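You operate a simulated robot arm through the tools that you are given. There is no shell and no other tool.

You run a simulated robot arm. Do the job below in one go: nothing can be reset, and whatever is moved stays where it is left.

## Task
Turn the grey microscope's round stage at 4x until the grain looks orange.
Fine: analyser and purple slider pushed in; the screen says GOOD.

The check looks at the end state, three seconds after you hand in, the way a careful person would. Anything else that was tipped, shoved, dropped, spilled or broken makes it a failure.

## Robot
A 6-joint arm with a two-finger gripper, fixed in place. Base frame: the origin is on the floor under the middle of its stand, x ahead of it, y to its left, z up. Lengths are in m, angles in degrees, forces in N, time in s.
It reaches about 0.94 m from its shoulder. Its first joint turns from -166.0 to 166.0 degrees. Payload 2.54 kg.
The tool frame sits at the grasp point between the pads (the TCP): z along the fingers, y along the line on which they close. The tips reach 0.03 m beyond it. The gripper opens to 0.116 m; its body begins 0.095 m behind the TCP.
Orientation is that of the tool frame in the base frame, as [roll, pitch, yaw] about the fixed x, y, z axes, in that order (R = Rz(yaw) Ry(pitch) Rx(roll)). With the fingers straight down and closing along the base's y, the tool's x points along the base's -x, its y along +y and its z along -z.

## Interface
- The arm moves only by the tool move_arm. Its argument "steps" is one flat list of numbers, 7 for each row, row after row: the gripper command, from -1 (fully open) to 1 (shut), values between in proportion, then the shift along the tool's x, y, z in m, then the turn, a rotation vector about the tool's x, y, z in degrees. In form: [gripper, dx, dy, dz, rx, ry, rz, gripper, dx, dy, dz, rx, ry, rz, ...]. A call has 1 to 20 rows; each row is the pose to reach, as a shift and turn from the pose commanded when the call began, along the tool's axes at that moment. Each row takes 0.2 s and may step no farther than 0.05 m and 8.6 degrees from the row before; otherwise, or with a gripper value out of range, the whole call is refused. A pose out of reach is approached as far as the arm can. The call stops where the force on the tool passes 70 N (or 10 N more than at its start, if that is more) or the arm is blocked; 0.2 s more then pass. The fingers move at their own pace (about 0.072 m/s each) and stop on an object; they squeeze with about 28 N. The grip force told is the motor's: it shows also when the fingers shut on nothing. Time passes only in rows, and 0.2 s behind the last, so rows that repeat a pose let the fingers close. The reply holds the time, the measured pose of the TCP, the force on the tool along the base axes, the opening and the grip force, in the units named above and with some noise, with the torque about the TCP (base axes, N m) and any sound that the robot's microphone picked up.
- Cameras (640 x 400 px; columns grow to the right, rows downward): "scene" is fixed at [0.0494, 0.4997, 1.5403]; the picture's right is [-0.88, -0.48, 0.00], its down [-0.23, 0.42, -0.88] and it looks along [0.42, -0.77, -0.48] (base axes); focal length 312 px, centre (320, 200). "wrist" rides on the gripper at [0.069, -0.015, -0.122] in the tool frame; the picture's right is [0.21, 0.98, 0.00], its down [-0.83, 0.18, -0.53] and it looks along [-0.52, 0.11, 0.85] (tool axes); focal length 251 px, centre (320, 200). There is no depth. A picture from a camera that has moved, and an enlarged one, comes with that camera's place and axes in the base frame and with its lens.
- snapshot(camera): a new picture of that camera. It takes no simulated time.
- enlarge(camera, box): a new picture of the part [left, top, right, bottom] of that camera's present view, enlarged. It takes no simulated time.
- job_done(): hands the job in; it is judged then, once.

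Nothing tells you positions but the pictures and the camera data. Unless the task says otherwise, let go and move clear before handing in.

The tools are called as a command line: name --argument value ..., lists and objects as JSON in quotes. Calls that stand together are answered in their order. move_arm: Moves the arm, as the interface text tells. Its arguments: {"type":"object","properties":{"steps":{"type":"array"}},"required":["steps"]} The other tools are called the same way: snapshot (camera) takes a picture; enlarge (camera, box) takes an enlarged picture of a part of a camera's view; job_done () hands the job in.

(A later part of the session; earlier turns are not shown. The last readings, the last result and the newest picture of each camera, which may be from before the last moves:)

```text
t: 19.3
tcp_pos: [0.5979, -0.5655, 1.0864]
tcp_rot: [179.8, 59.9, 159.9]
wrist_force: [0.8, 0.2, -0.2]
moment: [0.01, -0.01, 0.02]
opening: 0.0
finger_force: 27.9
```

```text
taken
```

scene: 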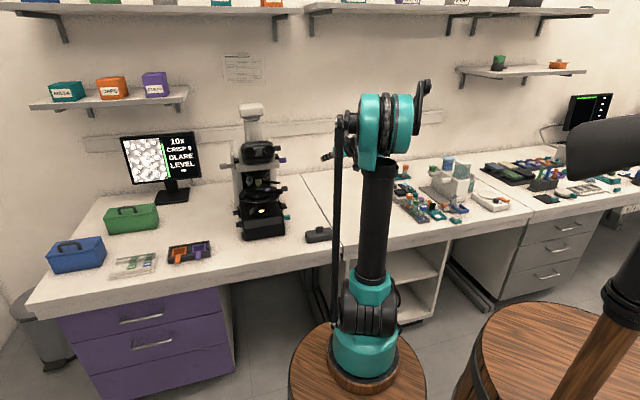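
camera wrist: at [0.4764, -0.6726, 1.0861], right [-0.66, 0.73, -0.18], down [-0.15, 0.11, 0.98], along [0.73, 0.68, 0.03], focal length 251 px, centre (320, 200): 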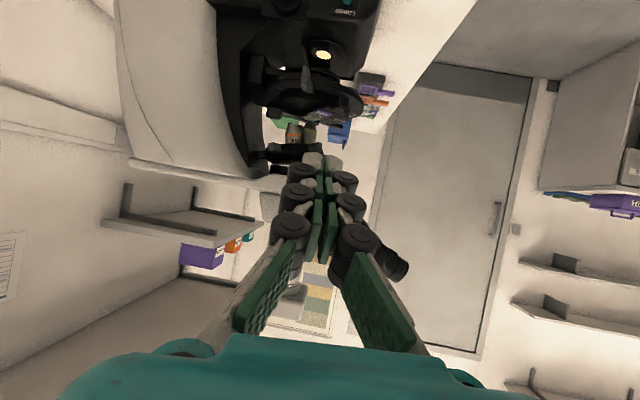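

The turn went cleanly. Next I level the tool and lower it to turret-tab height, still to the right of the microscope.

move_arm --steps '[1, 0.015, 0.01, 0.0106, 0, -7.5, 0, 1, 0.0299, 0.0199, 0.0212, 0, -15, 0, 1, 0.0449, 0.0299, 0.0318, 0, -22.5, 0, 1, 0.0598, 0.0398, 0.0424, 0, -30, 0]'

snapshot --camera "wrist"

snapshot --camera "scene"

```text
t: 20.3
tcp_pos: [0.6193, -0.5287, 1.0141]
tcp_rot: [115.8, 89.9, 96.0]
wrist_force: [-0.5, 0.0, -0.1]
moment: [-0.01, -0.02, -0.05]
opening: 0.0002
finger_force: 28.7
```

```text
taken
camera wrist: at [0.4996, -0.501, 0.9431], right [0.33, 0.92, -0.21], down [-0.44, 0.35, 0.83], along [0.83, -0.18, 0.52], focal length 251 px, centre (320, 200)
```

wrist: 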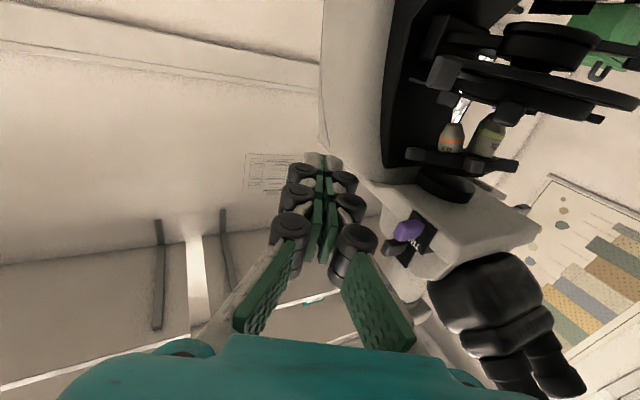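

```text
taken
```

scene: 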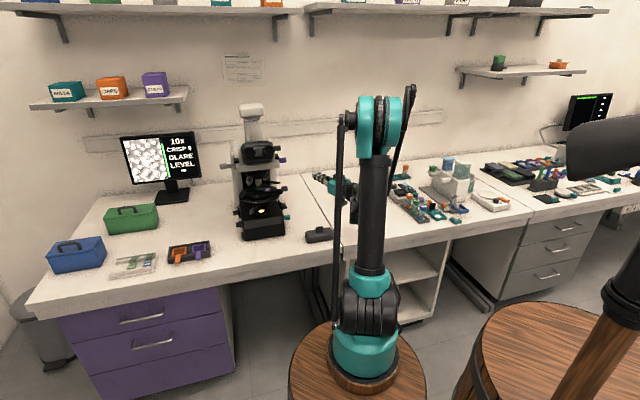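

The camera now looks up at the turret from the right. I'm enlarging to place the tabs and objectives.

enlarge --camera "wrist" --box '[380, 40, 560, 220]'

enlarge --camera "wrist" --box '[390, 100, 530, 190]'

```text
2.22 times, centred on (470, 130) of wrist
camera zoom: at [0.4996, -0.501, 0.9431], right [0.33, 0.92, -0.21], down [-0.44, 0.35, 0.83], along [0.83, -0.18, 0.52], focal length 559 px, centre (-13, 356)
```

zoom: 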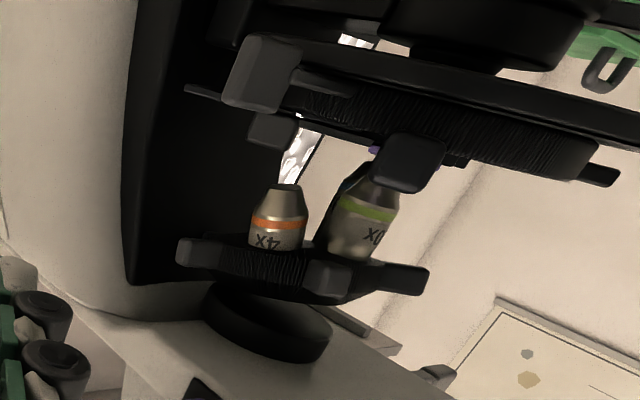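

```text
4.44 times, centred on (460, 145) of wrist
camera zoom: at [0.4996, -0.501, 0.9431], right [0.33, 0.92, -0.21], down [-0.44, 0.35, 0.83], along [0.83, -0.18, 0.52], focal length 1118 px, centre (-302, 444)
```

zoom: 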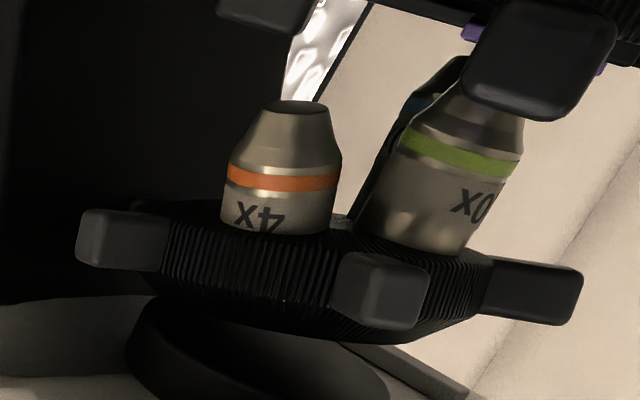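

I've placed the turret geometry: its axis lies about 3 cm behind the optical axis, the objectives sit 72° apart, and the front-right tab is at [0.796, -0.413, 1.017]. I'm turning the tool to face the microscope squarely, still off to the right, before sweeping the tab.

move_arm --steps '[1, 0, 0.0161, 0.0063, 6, 0, 0, 1, 0, 0.0323, 0.0127, 12, 0, 0, 1, 0, 0.0484, 0.019, 18, 0, 0, 1, 0, 0.0646, 0.0254, 24, 0, 0, 1, -0.001, 0.0807, 0.0317, 30, 0, 0]'

snapshot --camera "wrist"

snapshot --camera "scene"

```text
t: 21.5
tcp_pos: [0.6739, -0.4643, 1.0129]
tcp_rot: [168.5, 89.8, 118.6]
wrist_force: [0.6, -1.1, 0.7]
moment: [-0.04, 0.0, -0.01]
opening: 0.0001
finger_force: 28.7
```

```text
taken
camera wrist: at [0.5856, -0.3796, 0.9444], right [0.75, 0.63, -0.21], down [-0.2, 0.52, 0.83], along [0.63, -0.57, 0.52], focal length 251 px, centre (320, 200)
```

wrist: 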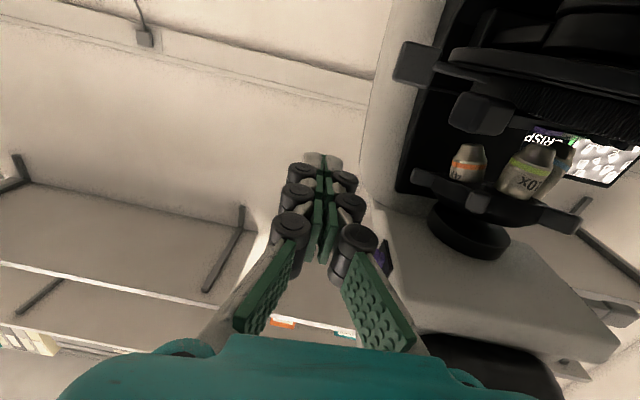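

```text
taken
```

scene: 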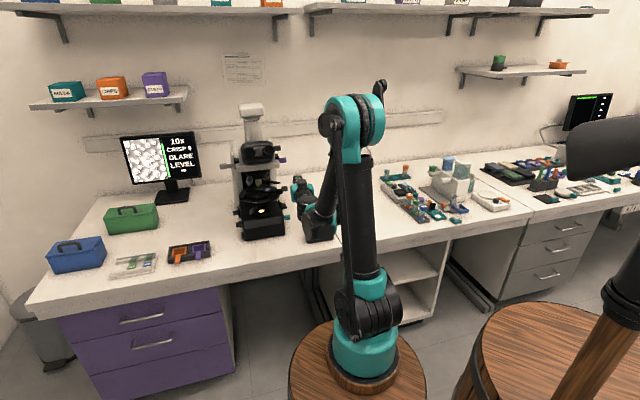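

The turret is well visible from this pose. I'm enlarging to refine the tab positions relative to the fingers.

enlarge --camera "wrist" --box '[390, 90, 610, 260]'

enlarge --camera "scene" --box '[220, 140, 330, 230]'

```text
2.35 times, centred on (500, 175) of wrist
camera zoom: at [0.5856, -0.3796, 0.9444], right [0.75, 0.63, -0.21], down [-0.2, 0.52, 0.83], along [0.63, -0.57, 0.52], focal length 592 px, centre (-104, 259)
```

zoom: 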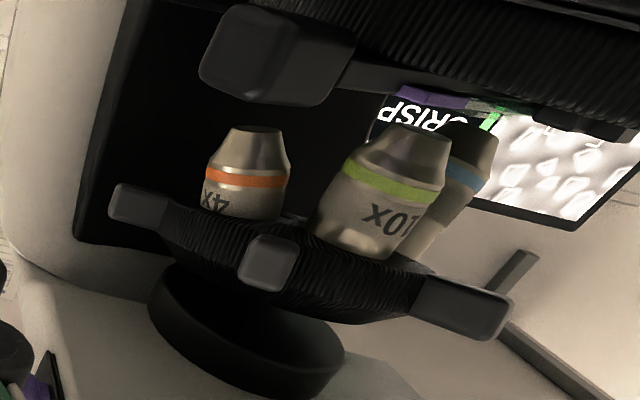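

```text
4.44 times, centred on (275, 185) of scene
camera zoom: at [0.0494, 0.4997, 1.5403], right [-0.88, -0.48, 0.0], down [-0.23, 0.42, -0.88], along [0.42, -0.77, -0.48], focal length 1388 px, centre (520, 267)
```

zoom: 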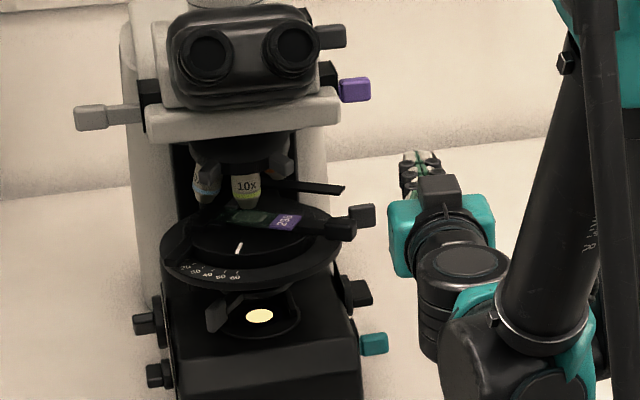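

All the views agree: the tab's end is at [0.795, -0.413, 1.018] and there's room for the fingers beside it. I'm moving in until the finger's left side is about 2 cm short of the tab.

move_arm --steps '[1, 0, 0.028, 0.0065, 0, 0, 0, 1, 0, 0.056, 0.013, 0, 0, 0, 1, 0, 0.0839, 0.0196, 0, 0, 0]'

snapshot --camera "wrist"

enlarge --camera "scene" --box '[220, 140, 330, 230]'

```text
t: 22.3
tcp_pos: [0.7523, -0.4243, 1.0141]
tcp_rot: [172.0, 89.8, 122.2]
wrist_force: [-0.3, -0.4, 0.2]
moment: [-0.01, 0.0, 0.01]
opening: 0.0001
finger_force: 28.0
```

```text
taken
camera wrist: at [0.6628, -0.3405, 0.9444], right [0.75, 0.63, -0.21], down [-0.2, 0.52, 0.83], along [0.63, -0.57, 0.52], focal length 251 px, centre (320, 200)
```

wrist: 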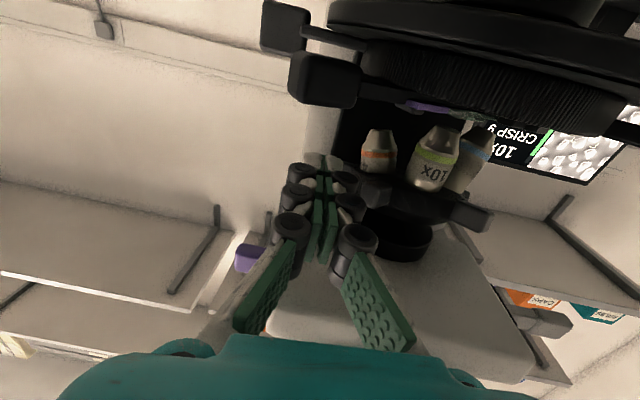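

```text
4.44 times, centred on (275, 185) of scene
camera zoom: at [0.0494, 0.4997, 1.5403], right [-0.88, -0.48, 0.0], down [-0.23, 0.42, -0.88], along [0.42, -0.77, -0.48], focal length 1388 px, centre (520, 267)
```

zoom: 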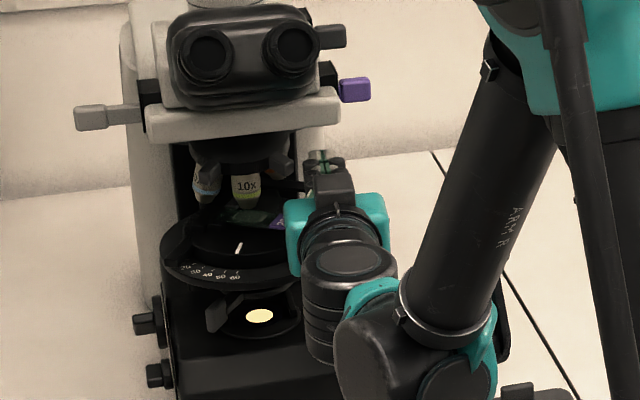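

enlarge --camera "wrist" --box '[270, 110, 510, 270]'

```text
2.50 times, centred on (390, 190) of wrist
camera zoom: at [0.6628, -0.3405, 0.9444], right [0.75, 0.63, -0.21], down [-0.2, 0.52, 0.83], along [0.63, -0.57, 0.52], focal length 629 px, centre (145, 225)
```

zoom: 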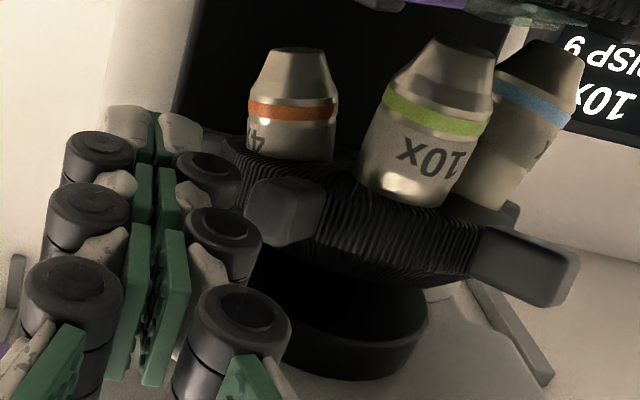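

The path is clear and the tab is just ahead of the finger's left side. I'm starting the sweep in small steps and watching the force.

move_arm --steps '[1, 0, 0.007, 0.0005, 0, 0, 0, 1, 0, 0.014, 0.0009, 0, 0, 0, 1, 0, 0.02, 0.001, 0, 0, 0, 1, 0, 0.0273, -0.0032, 0, 0, 0, 1, 0, 0.0347, -0.009, 0, 0, 0]'

enlarge --camera "wrist" --box '[270, 110, 510, 270]'

enlarge --camera "scene" --box '[110, 120, 310, 245]'

```text
t: 23.5
tcp_pos: [0.7741, -0.3949, 1.0133]
tcp_rot: [170.7, 89.8, 120.9]
wrist_force: [0.5, 0.0, 0.9]
moment: [-0.01, 0.03, 0.0]
opening: 0.0001
finger_force: 28.1
```

```text
2.50 times, centred on (390, 190) of wrist
camera zoom: at [0.6835, -0.3107, 0.9442], right [0.75, 0.63, -0.21], down [-0.2, 0.52, 0.83], along [0.63, -0.57, 0.52], focal length 629 px, centre (145, 225)
```

zoom: 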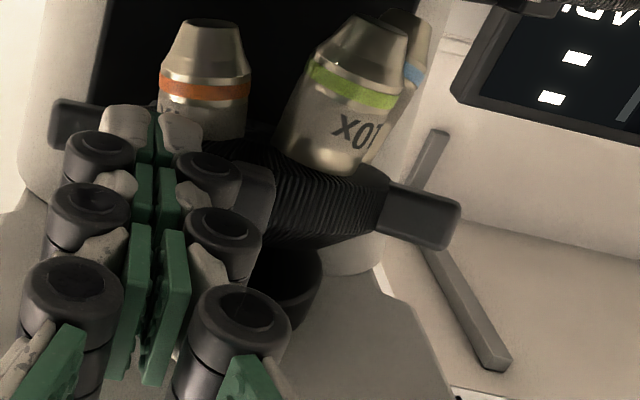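

```text
3.20 times, centred on (210, 182) of scene
camera zoom: at [0.0494, 0.4997, 1.5403], right [-0.88, -0.48, 0.0], down [-0.23, 0.42, -0.88], along [0.42, -0.77, -0.48], focal length 1000 px, centre (672, 256)
```

zoom: 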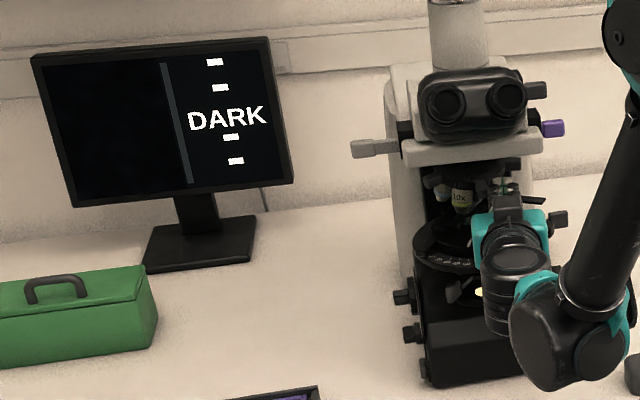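

The turret is turning with almost no force. The 10x has left the axis and the screen reads DARK. I continue the arc.

move_arm --steps '[1, 0, 0.0082, -0.0035, 0, 0, 0, 1, 0, 0.0164, -0.0057, 0, 0, 0, 1, 0, 0.0254, -0.0057, 0, 0, 0]'

enlarge --camera "wrist" --box '[270, 110, 510, 270]'

enlarge --camera "scene" --box '[110, 120, 310, 245]'

```text
t: 24.3
tcp_pos: [0.788, -0.3742, 1.0132]
tcp_rot: [166.0, 89.8, 116.3]
wrist_force: [-6.6, 5.7, -3.7]
moment: [0.01, 0.0, 0.02]
opening: 0.0
finger_force: 27.8
```

```text
2.50 times, centred on (390, 190) of wrist
camera zoom: at [0.6982, -0.2901, 0.9444], right [0.75, 0.63, -0.21], down [-0.2, 0.52, 0.83], along [0.63, -0.57, 0.52], focal length 629 px, centre (145, 225)
```

zoom: 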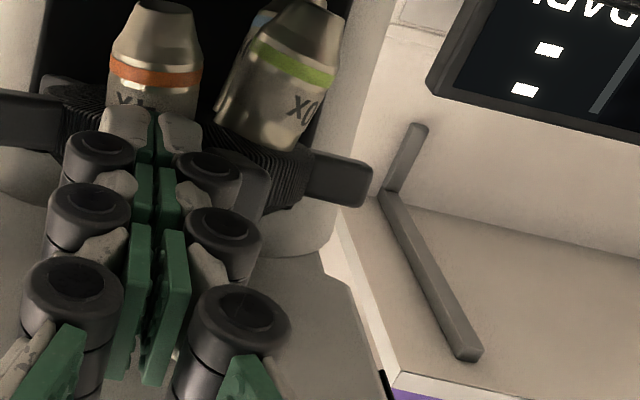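

```text
3.20 times, centred on (210, 182) of scene
camera zoom: at [0.0494, 0.4997, 1.5403], right [-0.88, -0.48, 0.0], down [-0.23, 0.42, -0.88], along [0.42, -0.77, -0.48], focal length 1000 px, centre (672, 256)
```

zoom: 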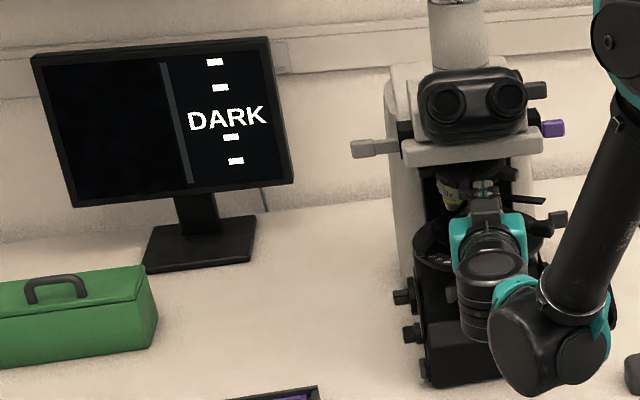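

The sweep has gone roughly 45°. The fingertip is now lightly pressing inward on the ring with about 9 N, so I'm easing out a few mm and carrying on.

move_arm --steps '[1, 0, 0.0014, -0.0058, 0, 0, 0, 1, 0, 0.006, -0.0058, 0, 0, 0, 1, 0, 0.0104, -0.0053, 0, 0, 0, 1, 0, 0.0145, -0.0048, 0, 0, 0]'

enlarge --camera "wrist" --box '[270, 80, 510, 240]'

enlarge --camera "scene" --box '[110, 120, 310, 245]'

```text
t: 25.3
tcp_pos: [0.797, -0.3617, 1.0122]
tcp_rot: [170.7, 89.8, 121.0]
wrist_force: [0.0, -0.8, 0.0]
moment: [0.0, 0.03, -0.01]
opening: 0.0
finger_force: 28.4
```

```text
2.50 times, centred on (390, 160) of wrist
camera zoom: at [0.7072, -0.278, 0.9442], right [0.75, 0.63, -0.21], down [-0.2, 0.52, 0.83], along [0.63, -0.57, 0.52], focal length 629 px, centre (145, 300)
```

zoom: 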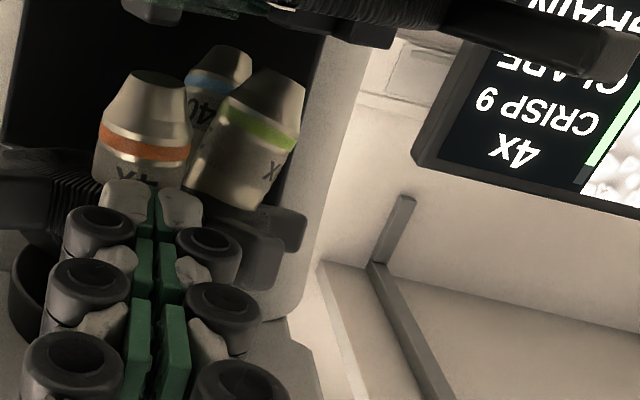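

```text
3.20 times, centred on (210, 182) of scene
camera zoom: at [0.0494, 0.4997, 1.5403], right [-0.88, -0.48, 0.0], down [-0.23, 0.42, -0.88], along [0.42, -0.77, -0.48], focal length 1000 px, centre (672, 256)
```

zoom: 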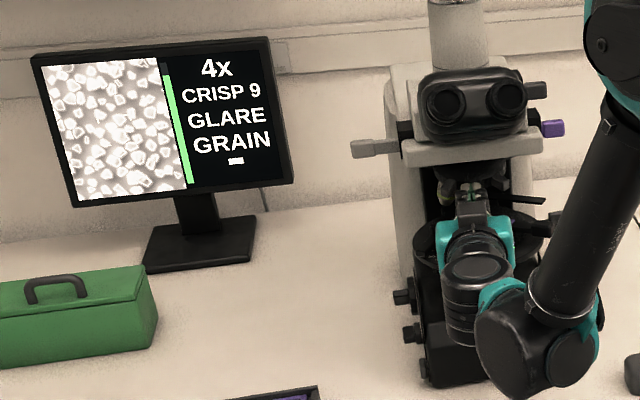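

The 4x has clicked in: the screen reads 4x, CRISP 9, GLARE, GRAIN. I'm backing the finger straight out from the turret and taking a look.

move_arm --steps '[1, 0, -0.002, -0.01, 0, 0, 0, 1, 0, -0.004, -0.025, 0, 0, 0, 1, 0, -0.004, -0.045, 0, 0, 0]'

snapshot --camera "wrist"

enlarge --camera "scene" --box '[110, 125, 210, 195]'

enlarge --camera "scene" --box '[210, 130, 320, 230]'

```text
t: 26.1
tcp_pos: [0.7655, -0.3303, 1.0131]
tcp_rot: [171.2, 89.8, 121.4]
wrist_force: [-0.5, -1.0, 0.3]
moment: [-0.03, 0.03, -0.02]
opening: 0.0001
finger_force: 28.3
```

```text
taken
camera wrist: at [0.6756, -0.2458, 0.9442], right [0.75, 0.63, -0.21], down [-0.2, 0.52, 0.83], along [0.63, -0.57, 0.52], focal length 251 px, centre (320, 200)
```

wrist: 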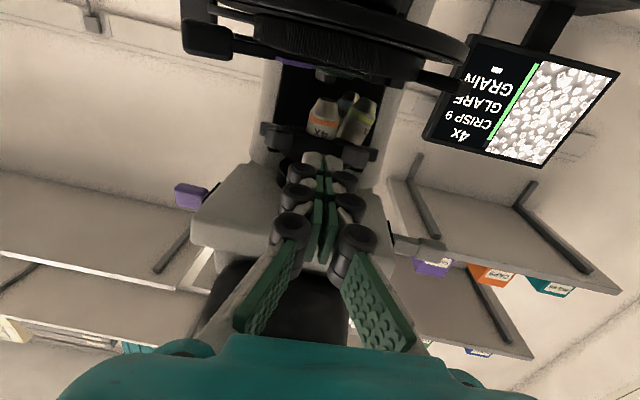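

```text
5.71 times, centred on (160, 160) of scene
camera zoom: at [0.0494, 0.4997, 1.5403], right [-0.88, -0.48, 0.0], down [-0.23, 0.42, -0.88], along [0.42, -0.77, -0.48], focal length 1785 px, centre (1234, 429)
```

zoom: 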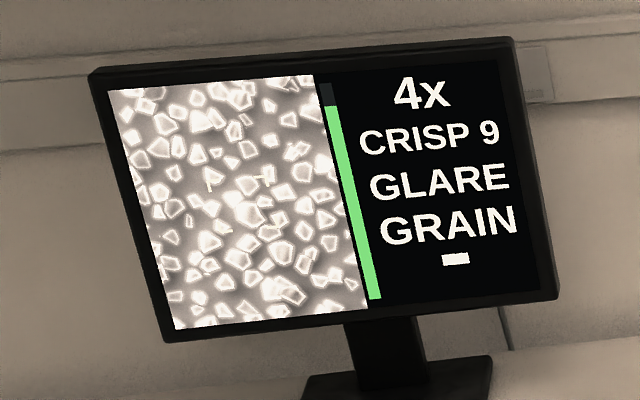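

```text
4.00 times, centred on (265, 180) of scene
camera zoom: at [0.0494, 0.4997, 1.5403], right [-0.88, -0.48, 0.0], down [-0.23, 0.42, -0.88], along [0.42, -0.77, -0.48], focal length 1250 px, centre (540, 280)
```

zoom: 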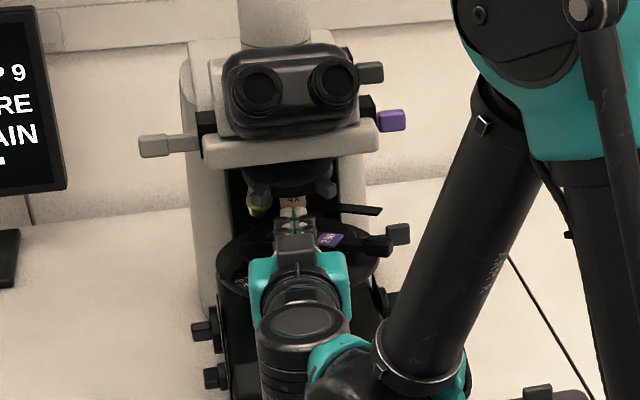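

4x is set and the finger is clear of the turret. Next is the analyser, the grey handle on the far left side. I'm enlarging this view to fix its position.

enlarge --camera "wrist" --box '[370, 200, 470, 280]'

enlarge --camera "scene" --box '[225, 145, 285, 185]'

enlarge --camera "wrist" --box '[180, 0, 480, 140]'

```text
5.00 times, centred on (420, 240) of wrist
camera zoom: at [0.6756, -0.2458, 0.9442], right [0.75, 0.63, -0.21], down [-0.2, 0.52, 0.83], along [0.63, -0.57, 0.52], focal length 1257 px, centre (-180, 0)
```

zoom: 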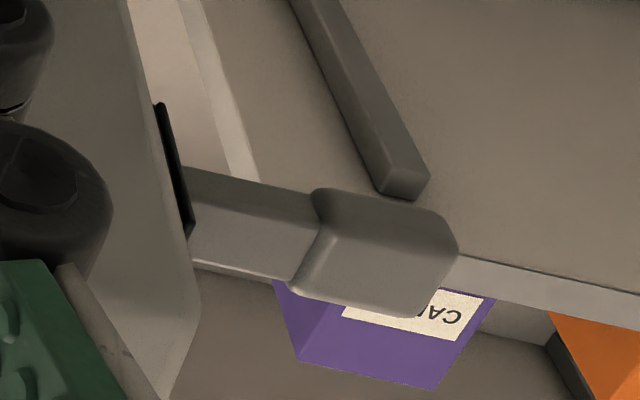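

```text
10.00 times, centred on (255, 165) of scene
camera zoom: at [0.0494, 0.4997, 1.5403], right [-0.88, -0.48, 0.0], down [-0.23, 0.42, -0.88], along [0.42, -0.77, -0.48], focal length 3124 px, centre (970, 550)
```

zoom: 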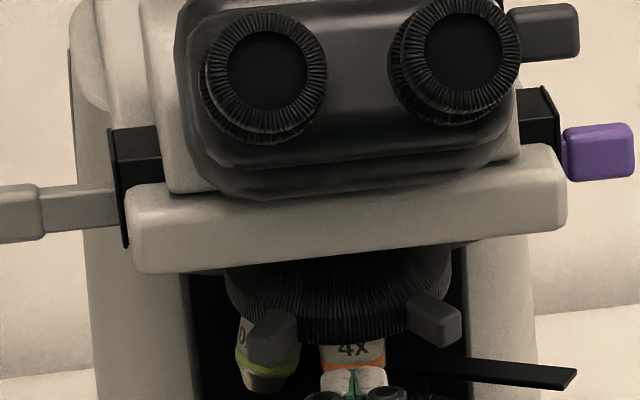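

```text
2.13 times, centred on (330, 70) of wrist
camera zoom: at [0.6756, -0.2458, 0.9442], right [0.75, 0.63, -0.21], down [-0.2, 0.52, 0.83], along [0.63, -0.57, 0.52], focal length 536 px, centre (299, 477)
```

zoom: 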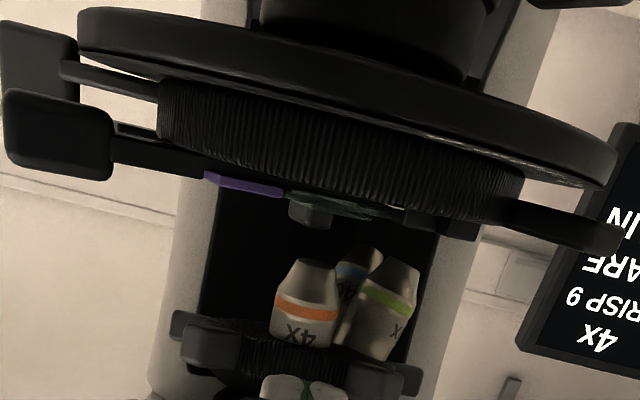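

From the base edges and both handles, the microscope is turned about 45°, so its sideways axis is [0.71, 0.71]. The analyser handle's end is near [0.908, -0.284, 1.084]. I'm backing out and moving left and up, around to the outside of that handle.

move_arm --steps '[1, 0, -0.0023, -0.0265, 0, 0, 0, 1, 0, 0.0435, -0.0303, -1.25, 0, 0, 1, 0, 0.0892, -0.0342, -2.5, 0, 0, 1, 0, 0.135, -0.038, -3.75, 0, 0, 1, 0, 0.1807, -0.0418, -5, 0, 0, 1, -0.0355, 0.1807, -0.0418, -5, 0, 0, 1, -0.071, 0.1807, -0.0418, -5, 0, 0]'

snapshot --camera "wrist"

snapshot --camera "scene"

```text
t: 27.7
tcp_pos: [0.8755, -0.182, 1.0846]
tcp_rot: [166.1, 89.8, 121.4]
wrist_force: [-0.6, 0.2, -0.7]
moment: [0.02, -0.02, -0.03]
opening: 0.0003
finger_force: 28.4
```

```text
taken
camera wrist: at [0.7794, -0.1055, 1.016], right [0.69, 0.69, -0.21], down [-0.25, 0.5, 0.83], along [0.68, -0.52, 0.52], focal length 251 px, centre (320, 200)
```

wrist: 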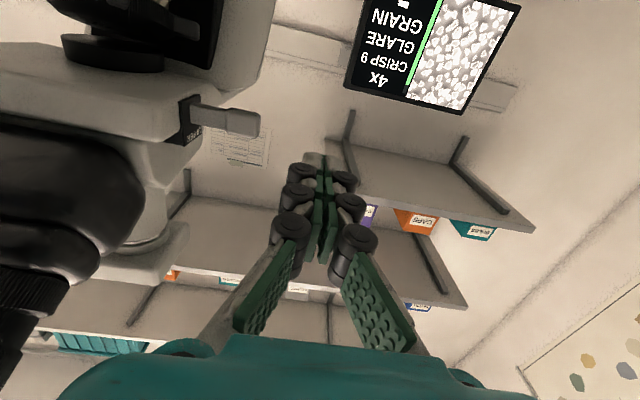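

```text
taken
```

scene: 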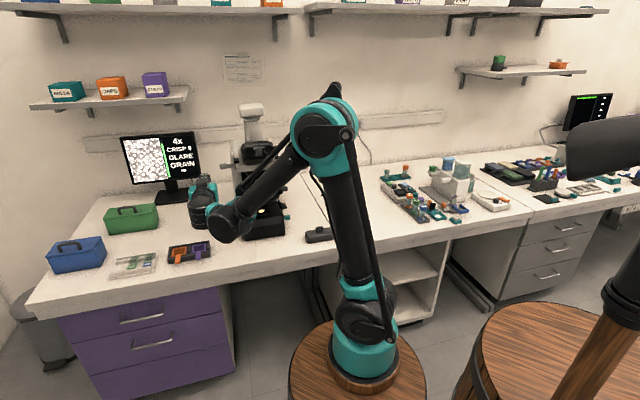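

I'm now in front and to the left of the microscope, with the analyser handle visible. I'm enlarging to confirm its place and label.

enlarge --camera "wrist" --box '[160, 70, 300, 160]'

enlarge --camera "scene" --box '[180, 130, 280, 210]'

```text
4.44 times, centred on (230, 115) of wrist
camera zoom: at [0.7794, -0.1055, 1.016], right [0.69, 0.69, -0.21], down [-0.25, 0.5, 0.83], along [0.68, -0.52, 0.52], focal length 1118 px, centre (720, 578)
```

zoom: 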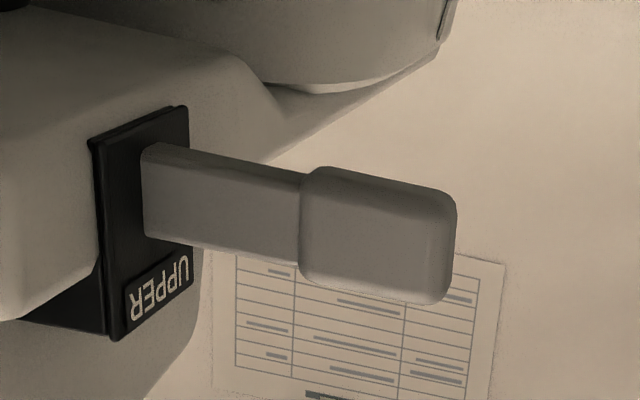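

```text
5.00 times, centred on (230, 170) of scene
camera zoom: at [0.0494, 0.4997, 1.5403], right [-0.88, -0.48, 0.0], down [-0.23, 0.42, -0.88], along [0.42, -0.77, -0.48], focal length 1562 px, centre (770, 350)
```

zoom: 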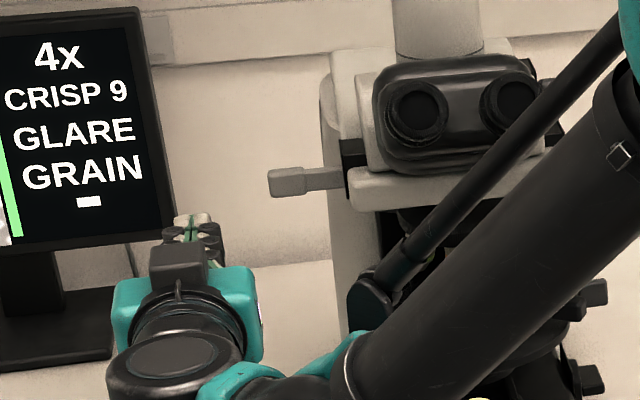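

The label reads UPPER, which is the analyser, and its end is at [0.904, -0.283, 1.086]. I'm moving forward beside it and staying about 2 cm outside the handle.

move_arm --steps '[1, -0.001, -0.004, 0.025, 0, 0, 0, 1, -0.001, -0.008, 0.05, 0, 0, 0, 1, -0.001, -0.012, 0.075, 0, 0, 0]'

snapshot --camera "wrist"

enlarge --camera "scene" --box '[180, 130, 280, 210]'

```text
t: 28.5
tcp_pos: [0.922, -0.2428, 1.0877]
tcp_rot: [165.8, 89.8, 121.1]
wrist_force: [-0.9, 0.3, -0.2]
moment: [0.0, 0.01, 0.02]
opening: 0.0
finger_force: 28.0
```

```text
taken
camera wrist: at [0.825, -0.1666, 1.0178], right [0.69, 0.69, -0.21], down [-0.25, 0.5, 0.83], along [0.68, -0.52, 0.52], focal length 251 px, centre (320, 200)
```

wrist: 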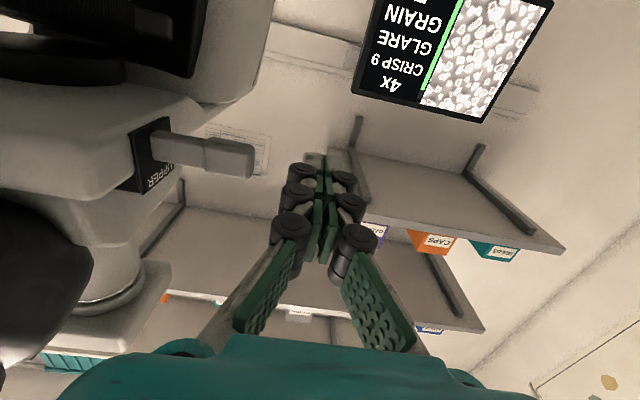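

```text
5.00 times, centred on (230, 170) of scene
camera zoom: at [0.0494, 0.4997, 1.5403], right [-0.88, -0.48, 0.0], down [-0.23, 0.42, -0.88], along [0.42, -0.77, -0.48], focal length 1562 px, centre (770, 350)
```

zoom: 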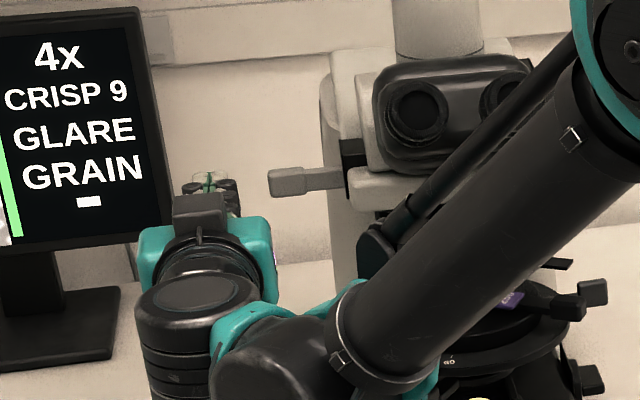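

The finger lies beside the handle's end at the right depth. I'm sweeping inward along the slider axis in small steps.

move_arm --steps '[1, 0, -0.007, 0, 0, 0, 0, 1, 0, -0.014, 0, 0, 0, 0, 1, 0, -0.02, 0, 0, 0, 0, 1, 0, -0.024, 0, 0, 0, 0]'

enlarge --camera "wrist" --box '[140, 80, 380, 240]'

enlarge --camera "scene" --box '[180, 130, 280, 210]'

```text
t: 29.5
tcp_pos: [0.9028, -0.2608, 1.0855]
tcp_rot: [166.7, 89.9, 121.9]
wrist_force: [0.6, 0.3, -0.6]
moment: [-0.02, 0.0, 0.04]
opening: 0.0001
finger_force: 28.1
```

```text
2.50 times, centred on (260, 160) of wrist
camera zoom: at [0.8069, -0.1846, 1.0164], right [0.69, 0.69, -0.21], down [-0.25, 0.5, 0.83], along [0.68, -0.52, 0.52], focal length 629 px, centre (470, 300)
```

zoom: 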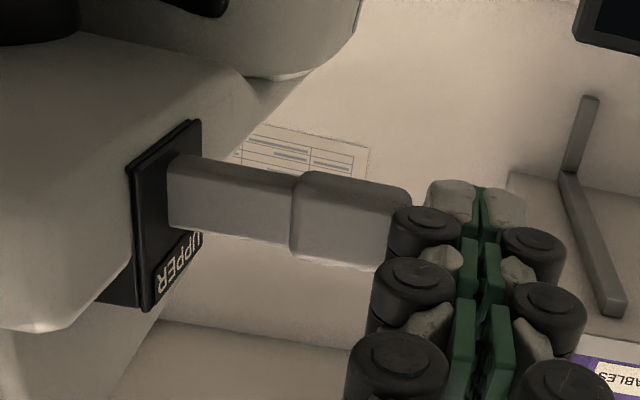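

```text
5.00 times, centred on (230, 170) of scene
camera zoom: at [0.0494, 0.4997, 1.5403], right [-0.88, -0.48, 0.0], down [-0.23, 0.42, -0.88], along [0.42, -0.77, -0.48], focal length 1562 px, centre (770, 350)
```

zoom: 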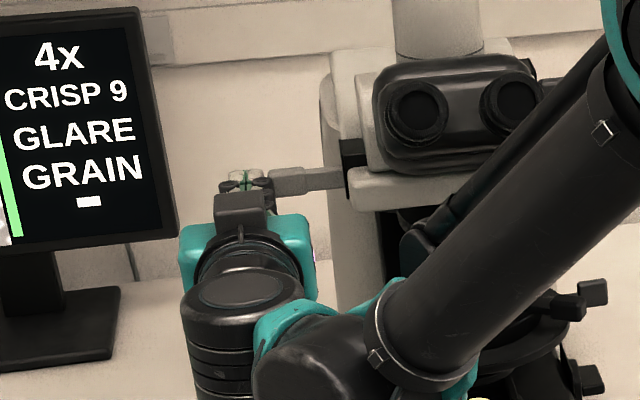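

The finger is just at the handle's end. I'm pushing on inward.

move_arm --steps '[1, 0, -0.004, 0, 0, 0, 0, 1, 0, -0.008, 0, 0, 0, 0, 1, 0, -0.012, 0, 0, 0, 0, 1, 0, -0.016, 0, 0, 0, 0]'

enlarge --camera "wrist" --box '[140, 80, 380, 240]'

enlarge --camera "scene" --box '[110, 120, 280, 220]'

```text
t: 30.5
tcp_pos: [0.8917, -0.2723, 1.0855]
tcp_rot: [166.3, 89.8, 121.4]
wrist_force: [0.2, -0.4, 0.7]
moment: [0.0, 0.02, -0.02]
opening: 0.0002
finger_force: 27.7
```

```text
2.50 times, centred on (260, 160) of wrist
camera zoom: at [0.7954, -0.1958, 1.0163], right [0.69, 0.69, -0.21], down [-0.25, 0.5, 0.83], along [0.68, -0.52, 0.52], focal length 629 px, centre (470, 300)
```

zoom: 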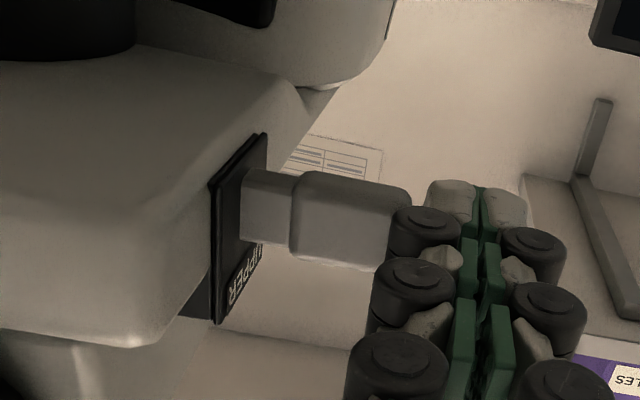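

```text
3.76 times, centred on (195, 170) of scene
camera zoom: at [0.0494, 0.4997, 1.5403], right [-0.88, -0.48, 0.0], down [-0.23, 0.42, -0.88], along [0.42, -0.77, -0.48], focal length 1176 px, centre (791, 313)
```

zoom: 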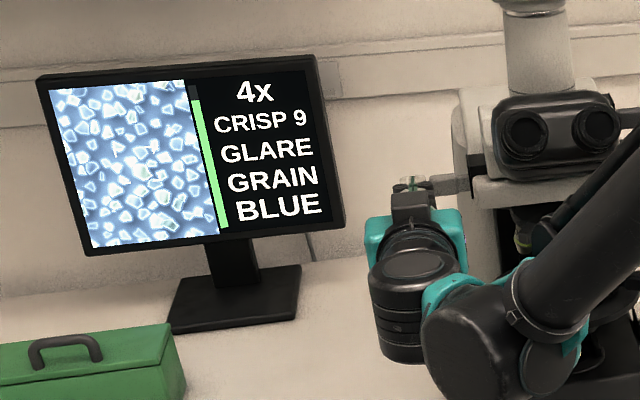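

The slider is moving in, and the screen now reads "GRAIN BLUE", so it names the grain's colour. I'm pushing the last bit in small steps.

move_arm --steps '[1, 0, -0.003, 0, 0, 0, 0, 1, 0, -0.006, 0, 0, 0, 0, 1, 0, -0.008, 0, 0, 0, 0]'

enlarge --camera "wrist" --box '[140, 80, 380, 240]'

enlarge --camera "scene" --box '[110, 120, 280, 220]'

```text
t: 31.3
tcp_pos: [0.8868, -0.2768, 1.0858]
tcp_rot: [166.1, 89.9, 121.5]
wrist_force: [0.1, 0.7, 0.5]
moment: [0.03, -0.02, 0.0]
opening: 0.0
finger_force: 28.3
```

```text
2.50 times, centred on (260, 160) of wrist
camera zoom: at [0.7901, -0.2014, 1.0163], right [0.69, 0.69, -0.21], down [-0.25, 0.5, 0.83], along [0.68, -0.52, 0.52], focal length 629 px, centre (470, 300)
```

zoom: 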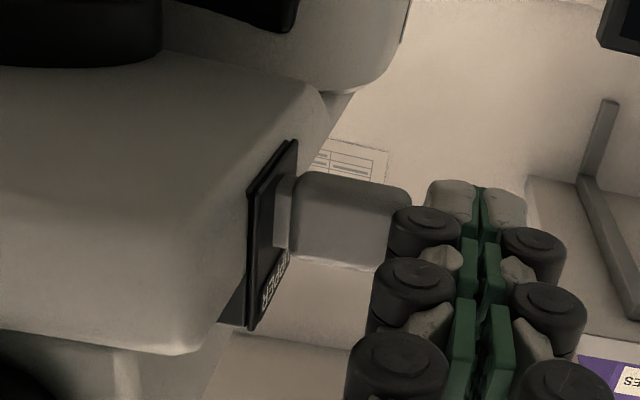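

```text
3.76 times, centred on (195, 170) of scene
camera zoom: at [0.0494, 0.4997, 1.5403], right [-0.88, -0.48, 0.0], down [-0.23, 0.42, -0.88], along [0.42, -0.77, -0.48], focal length 1176 px, centre (791, 313)
```

zoom: 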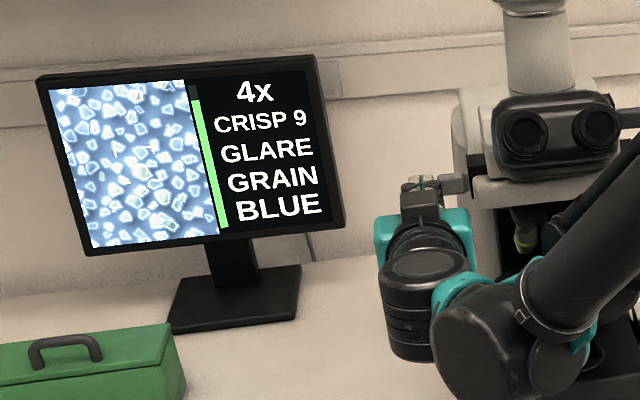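

About 4 mm is left before the handle meets its plate. I'm pushing 3 mm more, gently.

move_arm --steps '[1, 0, -0.0015, 0, 0, 0, 0, 1, 0, -0.003, 0, 0, 0, 0, 1, 0, -0.003, 0, 0, 0, 0]'

enlarge --camera "wrist" --box '[140, 80, 380, 240]'

```text
t: 32.1
tcp_pos: [0.8863, -0.2784, 1.0863]
tcp_rot: [172.2, 89.8, 127.5]
wrist_force: [5.8, 9.4, -1.4]
moment: [0.02, 0.04, 0.09]
opening: 0.0001
finger_force: 27.9
```

```text
2.50 times, centred on (260, 160) of wrist
camera zoom: at [0.7886, -0.2026, 1.0165], right [0.69, 0.69, -0.21], down [-0.25, 0.5, 0.83], along [0.68, -0.51, 0.52], focal length 629 px, centre (470, 300)
```

zoom: 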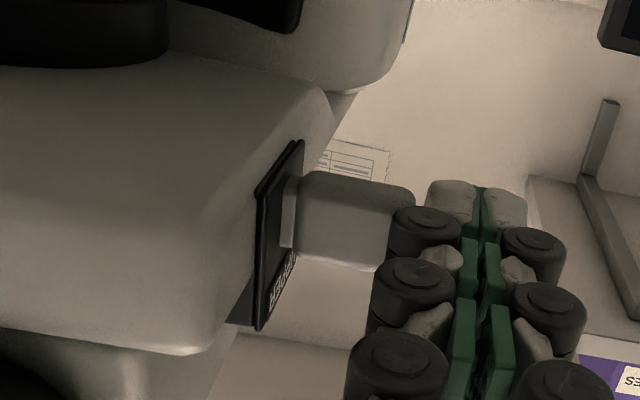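

The analyser has reached its stop, with force rising to about 11 N and the handle against the plate. I'm backing away and tilting down to look at the knobs on the left side of the base, to deal with the glare.

move_arm --steps '[1, 0, 0.01, 0, 0, 0, 0, 1, 0, 0.03, 0, 0, 0, 0, 1, 0, 0.04, -0.045, 0, 0, 0, 1, 0, 0.05, -0.09, 0, 0, 0, 1, 0, 0.06, -0.1, 0, 7.5, 0, 1, 0, 0.06, -0.1, 0, 15, 0, 1, 0, 0.06, -0.1, 0, 22.5, 0, 1, 0, 0.06, -0.1, 0, 30, 0, 1, 0, 0.06, -0.1, 0, 37.5, 0, 1, 0, 0.06, -0.1, 0, 45, 0]'

snapshot --camera "wrist"

snapshot --camera "scene"

```text
t: 34.3
tcp_pos: [0.8574, -0.1652, 1.0871]
tcp_rot: [-180.0, 44.8, 135.2]
wrist_force: [0.0, 0.2, 0.6]
moment: [-0.01, -0.01, 0.05]
opening: 0.0
finger_force: 28.1
```

```text
taken
camera wrist: at [0.7504, -0.081, 1.1238], right [0.58, 0.8, -0.15], down [0.28, -0.02, 0.96], along [0.77, -0.6, -0.23], focal length 251 px, centre (320, 200)
```

wrist: 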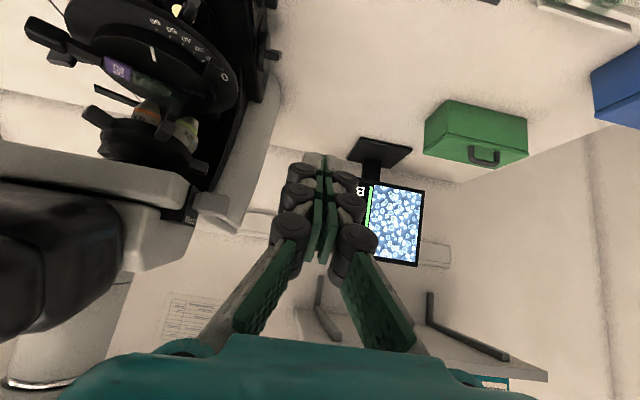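

```text
taken
```

scene: 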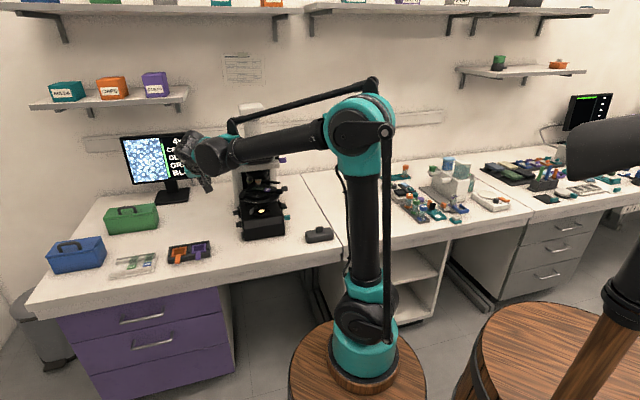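

enlarge --camera "wrist" --box '[0, 0, 290, 180]'

enlarge --camera "scene" --box '[225, 180, 345, 250]'

enlarge --camera "wrist" --box '[160, 0, 290, 80]'

```text
2.21 times, centred on (145, 90) of wrist
camera zoom: at [0.7504, -0.081, 1.1238], right [0.58, 0.8, -0.15], down [0.28, -0.02, 0.96], along [0.77, -0.6, -0.23], focal length 555 px, centre (706, 443)
```

zoom: 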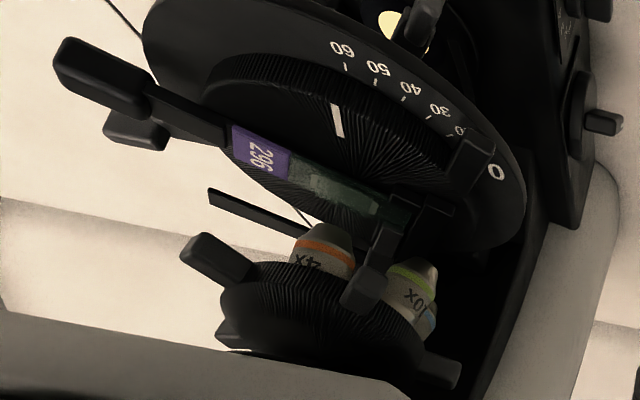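

```text
5.33 times, centred on (285, 215) of scene
camera zoom: at [0.0494, 0.4997, 1.5403], right [-0.88, -0.48, 0.0], down [-0.23, 0.42, -0.88], along [0.42, -0.77, -0.48], focal length 1666 px, centre (507, 120)
```

zoom: 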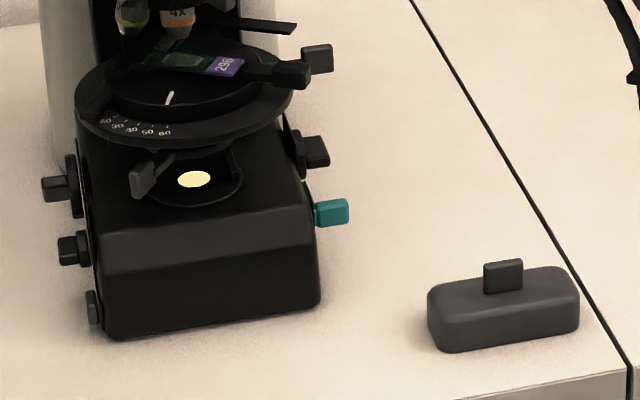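

```text
4.92 times, centred on (225, 40) of wrist
camera zoom: at [0.7504, -0.081, 1.1238], right [0.58, 0.8, -0.15], down [0.28, -0.02, 0.96], along [0.77, -0.6, -0.23], focal length 1238 px, centre (788, 988)
```

zoom: 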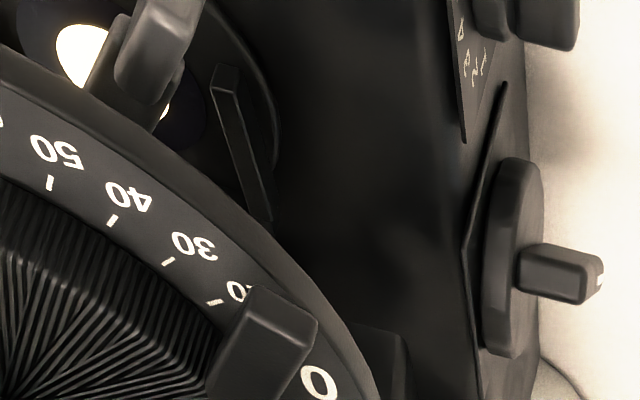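

A knob on the left side of the base has a numbered dial (1-2-3-4), probably the lamp. I'm moving the camera to the left side for a proper look.

move_arm --steps '[1, 0.0062, 0.0048, 0.0201, 5.557, 0, 5.557, 1, 0.0123, 0.0096, 0.0402, 11.11, 0, 11.11, 1, 0.0185, 0.0144, 0.0603, 16.67, 0, 16.67, 1, 0.0246, 0.0192, 0.0804, 22.23, 0, 22.23, 1, 0.0308, 0.024, 0.1005, 27.8, 0, 27.8, 1, 0.0369, 0.0288, 0.1206, 33.34, 0, 33.34, 1, 0.0431, 0.0336, 0.1407, 38.9, 0, 38.9]'

snapshot --camera "scene"

snapshot --camera "wrist"

```text
t: 35.9
tcp_pos: [0.928, -0.1896, 0.9551]
tcp_rot: [-179.9, 44.7, 80.2]
wrist_force: [-1.1, 0.1, 0.6]
moment: [0.01, -0.05, -0.03]
opening: 0.0001
finger_force: 28.0
```

```text
taken
```

scene: 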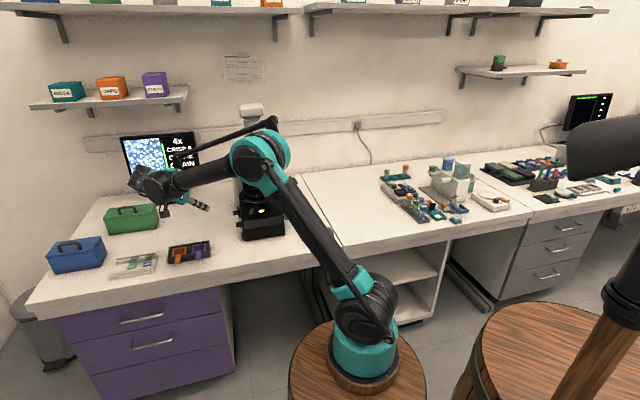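

```text
taken
camera wrist: at [0.9366, -0.0541, 0.9933], right [0.99, -0.02, -0.15], down [0.14, -0.24, 0.96], along [-0.05, -0.97, -0.23], focal length 251 px, centre (320, 200)
```

wrist: 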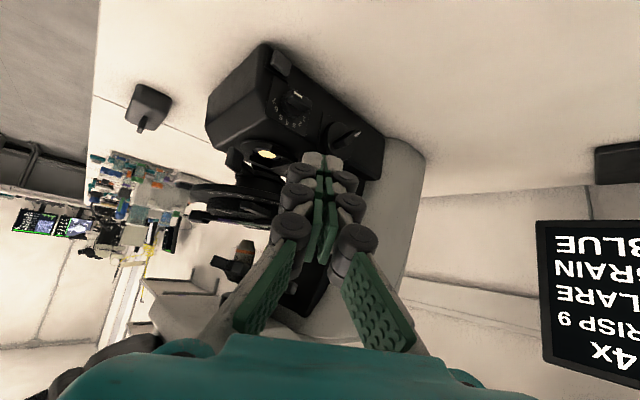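

I have a direct view of the base's left side. I'm enlarging the knobs.

enlarge --camera "wrist" --box '[200, 40, 400, 180]'

enlarge --camera "wrist" --box '[255, 45, 335, 145]'

enlarge --camera "wrist" --box '[315, 100, 385, 170]'

```text
2.86 times, centred on (300, 110) of wrist
camera zoom: at [0.9366, -0.0541, 0.9933], right [0.99, -0.02, -0.15], down [0.14, -0.24, 0.96], along [-0.05, -0.97, -0.23], focal length 718 px, centre (377, 457)
```

zoom: 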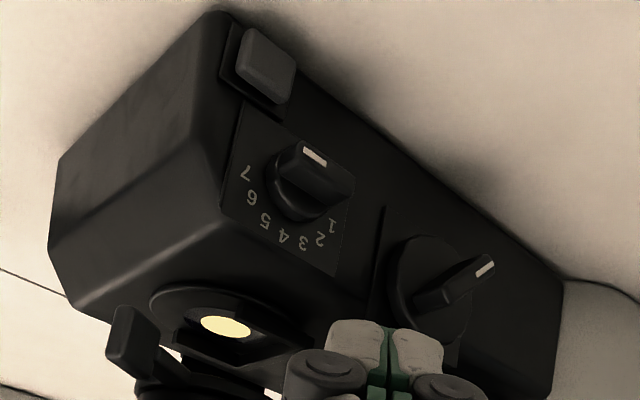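

```text
4.00 times, centred on (295, 95) of wrist
camera zoom: at [0.9366, -0.0541, 0.9933], right [0.99, -0.02, -0.15], down [0.14, -0.24, 0.96], along [-0.05, -0.97, -0.23], focal length 1006 px, centre (420, 620)
```

zoom: 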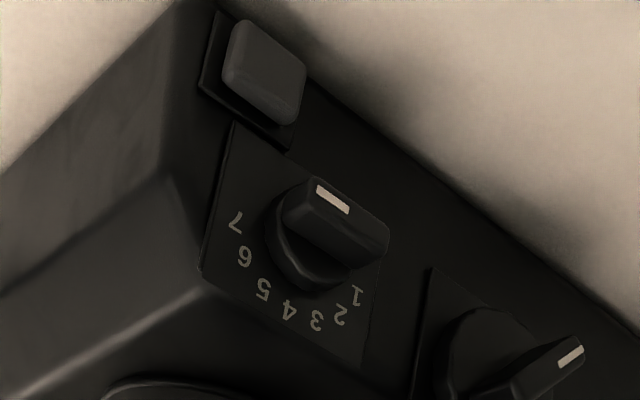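

```text
5.71 times, centred on (350, 135) of wrist
camera zoom: at [0.9366, -0.0541, 0.9933], right [0.99, -0.02, -0.15], down [0.14, -0.24, 0.96], along [-0.05, -0.97, -0.23], focal length 1437 px, centre (149, 571)
```

zoom: 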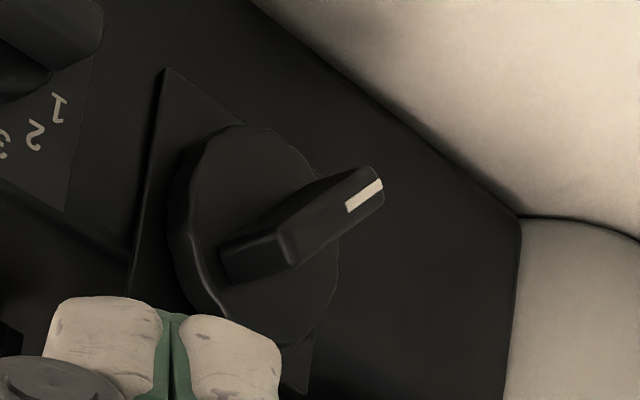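

enlarge --camera "wrist" --box '[272, 78, 312, 124]'

enlarge --camera "wrist" --box '[220, 120, 300, 180]'

```text
8.70 times, centred on (292, 101) of wrist
camera zoom: at [0.9366, -0.0541, 0.9933], right [0.99, -0.02, -0.15], down [0.14, -0.24, 0.96], along [-0.05, -0.97, -0.23], focal length 2186 px, centre (564, 1061)
```

zoom: 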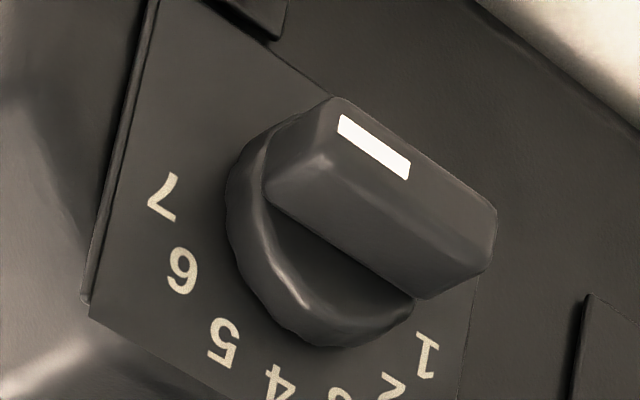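

```text
6.67 times, centred on (260, 150) of wrist
camera zoom: at [0.9366, -0.0541, 0.9933], right [0.99, -0.02, -0.15], down [0.14, -0.24, 0.96], along [-0.05, -0.97, -0.23], focal length 1676 px, centre (720, 533)
```

zoom: 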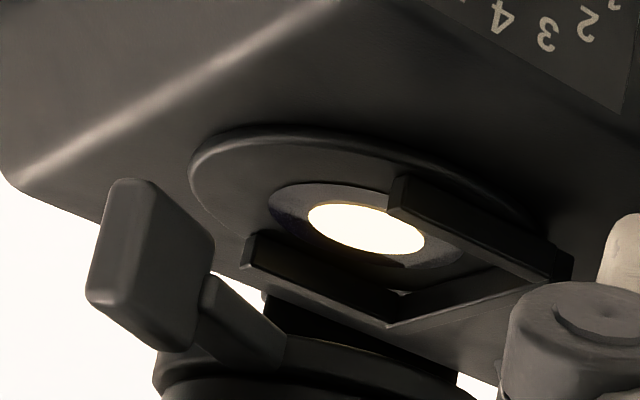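

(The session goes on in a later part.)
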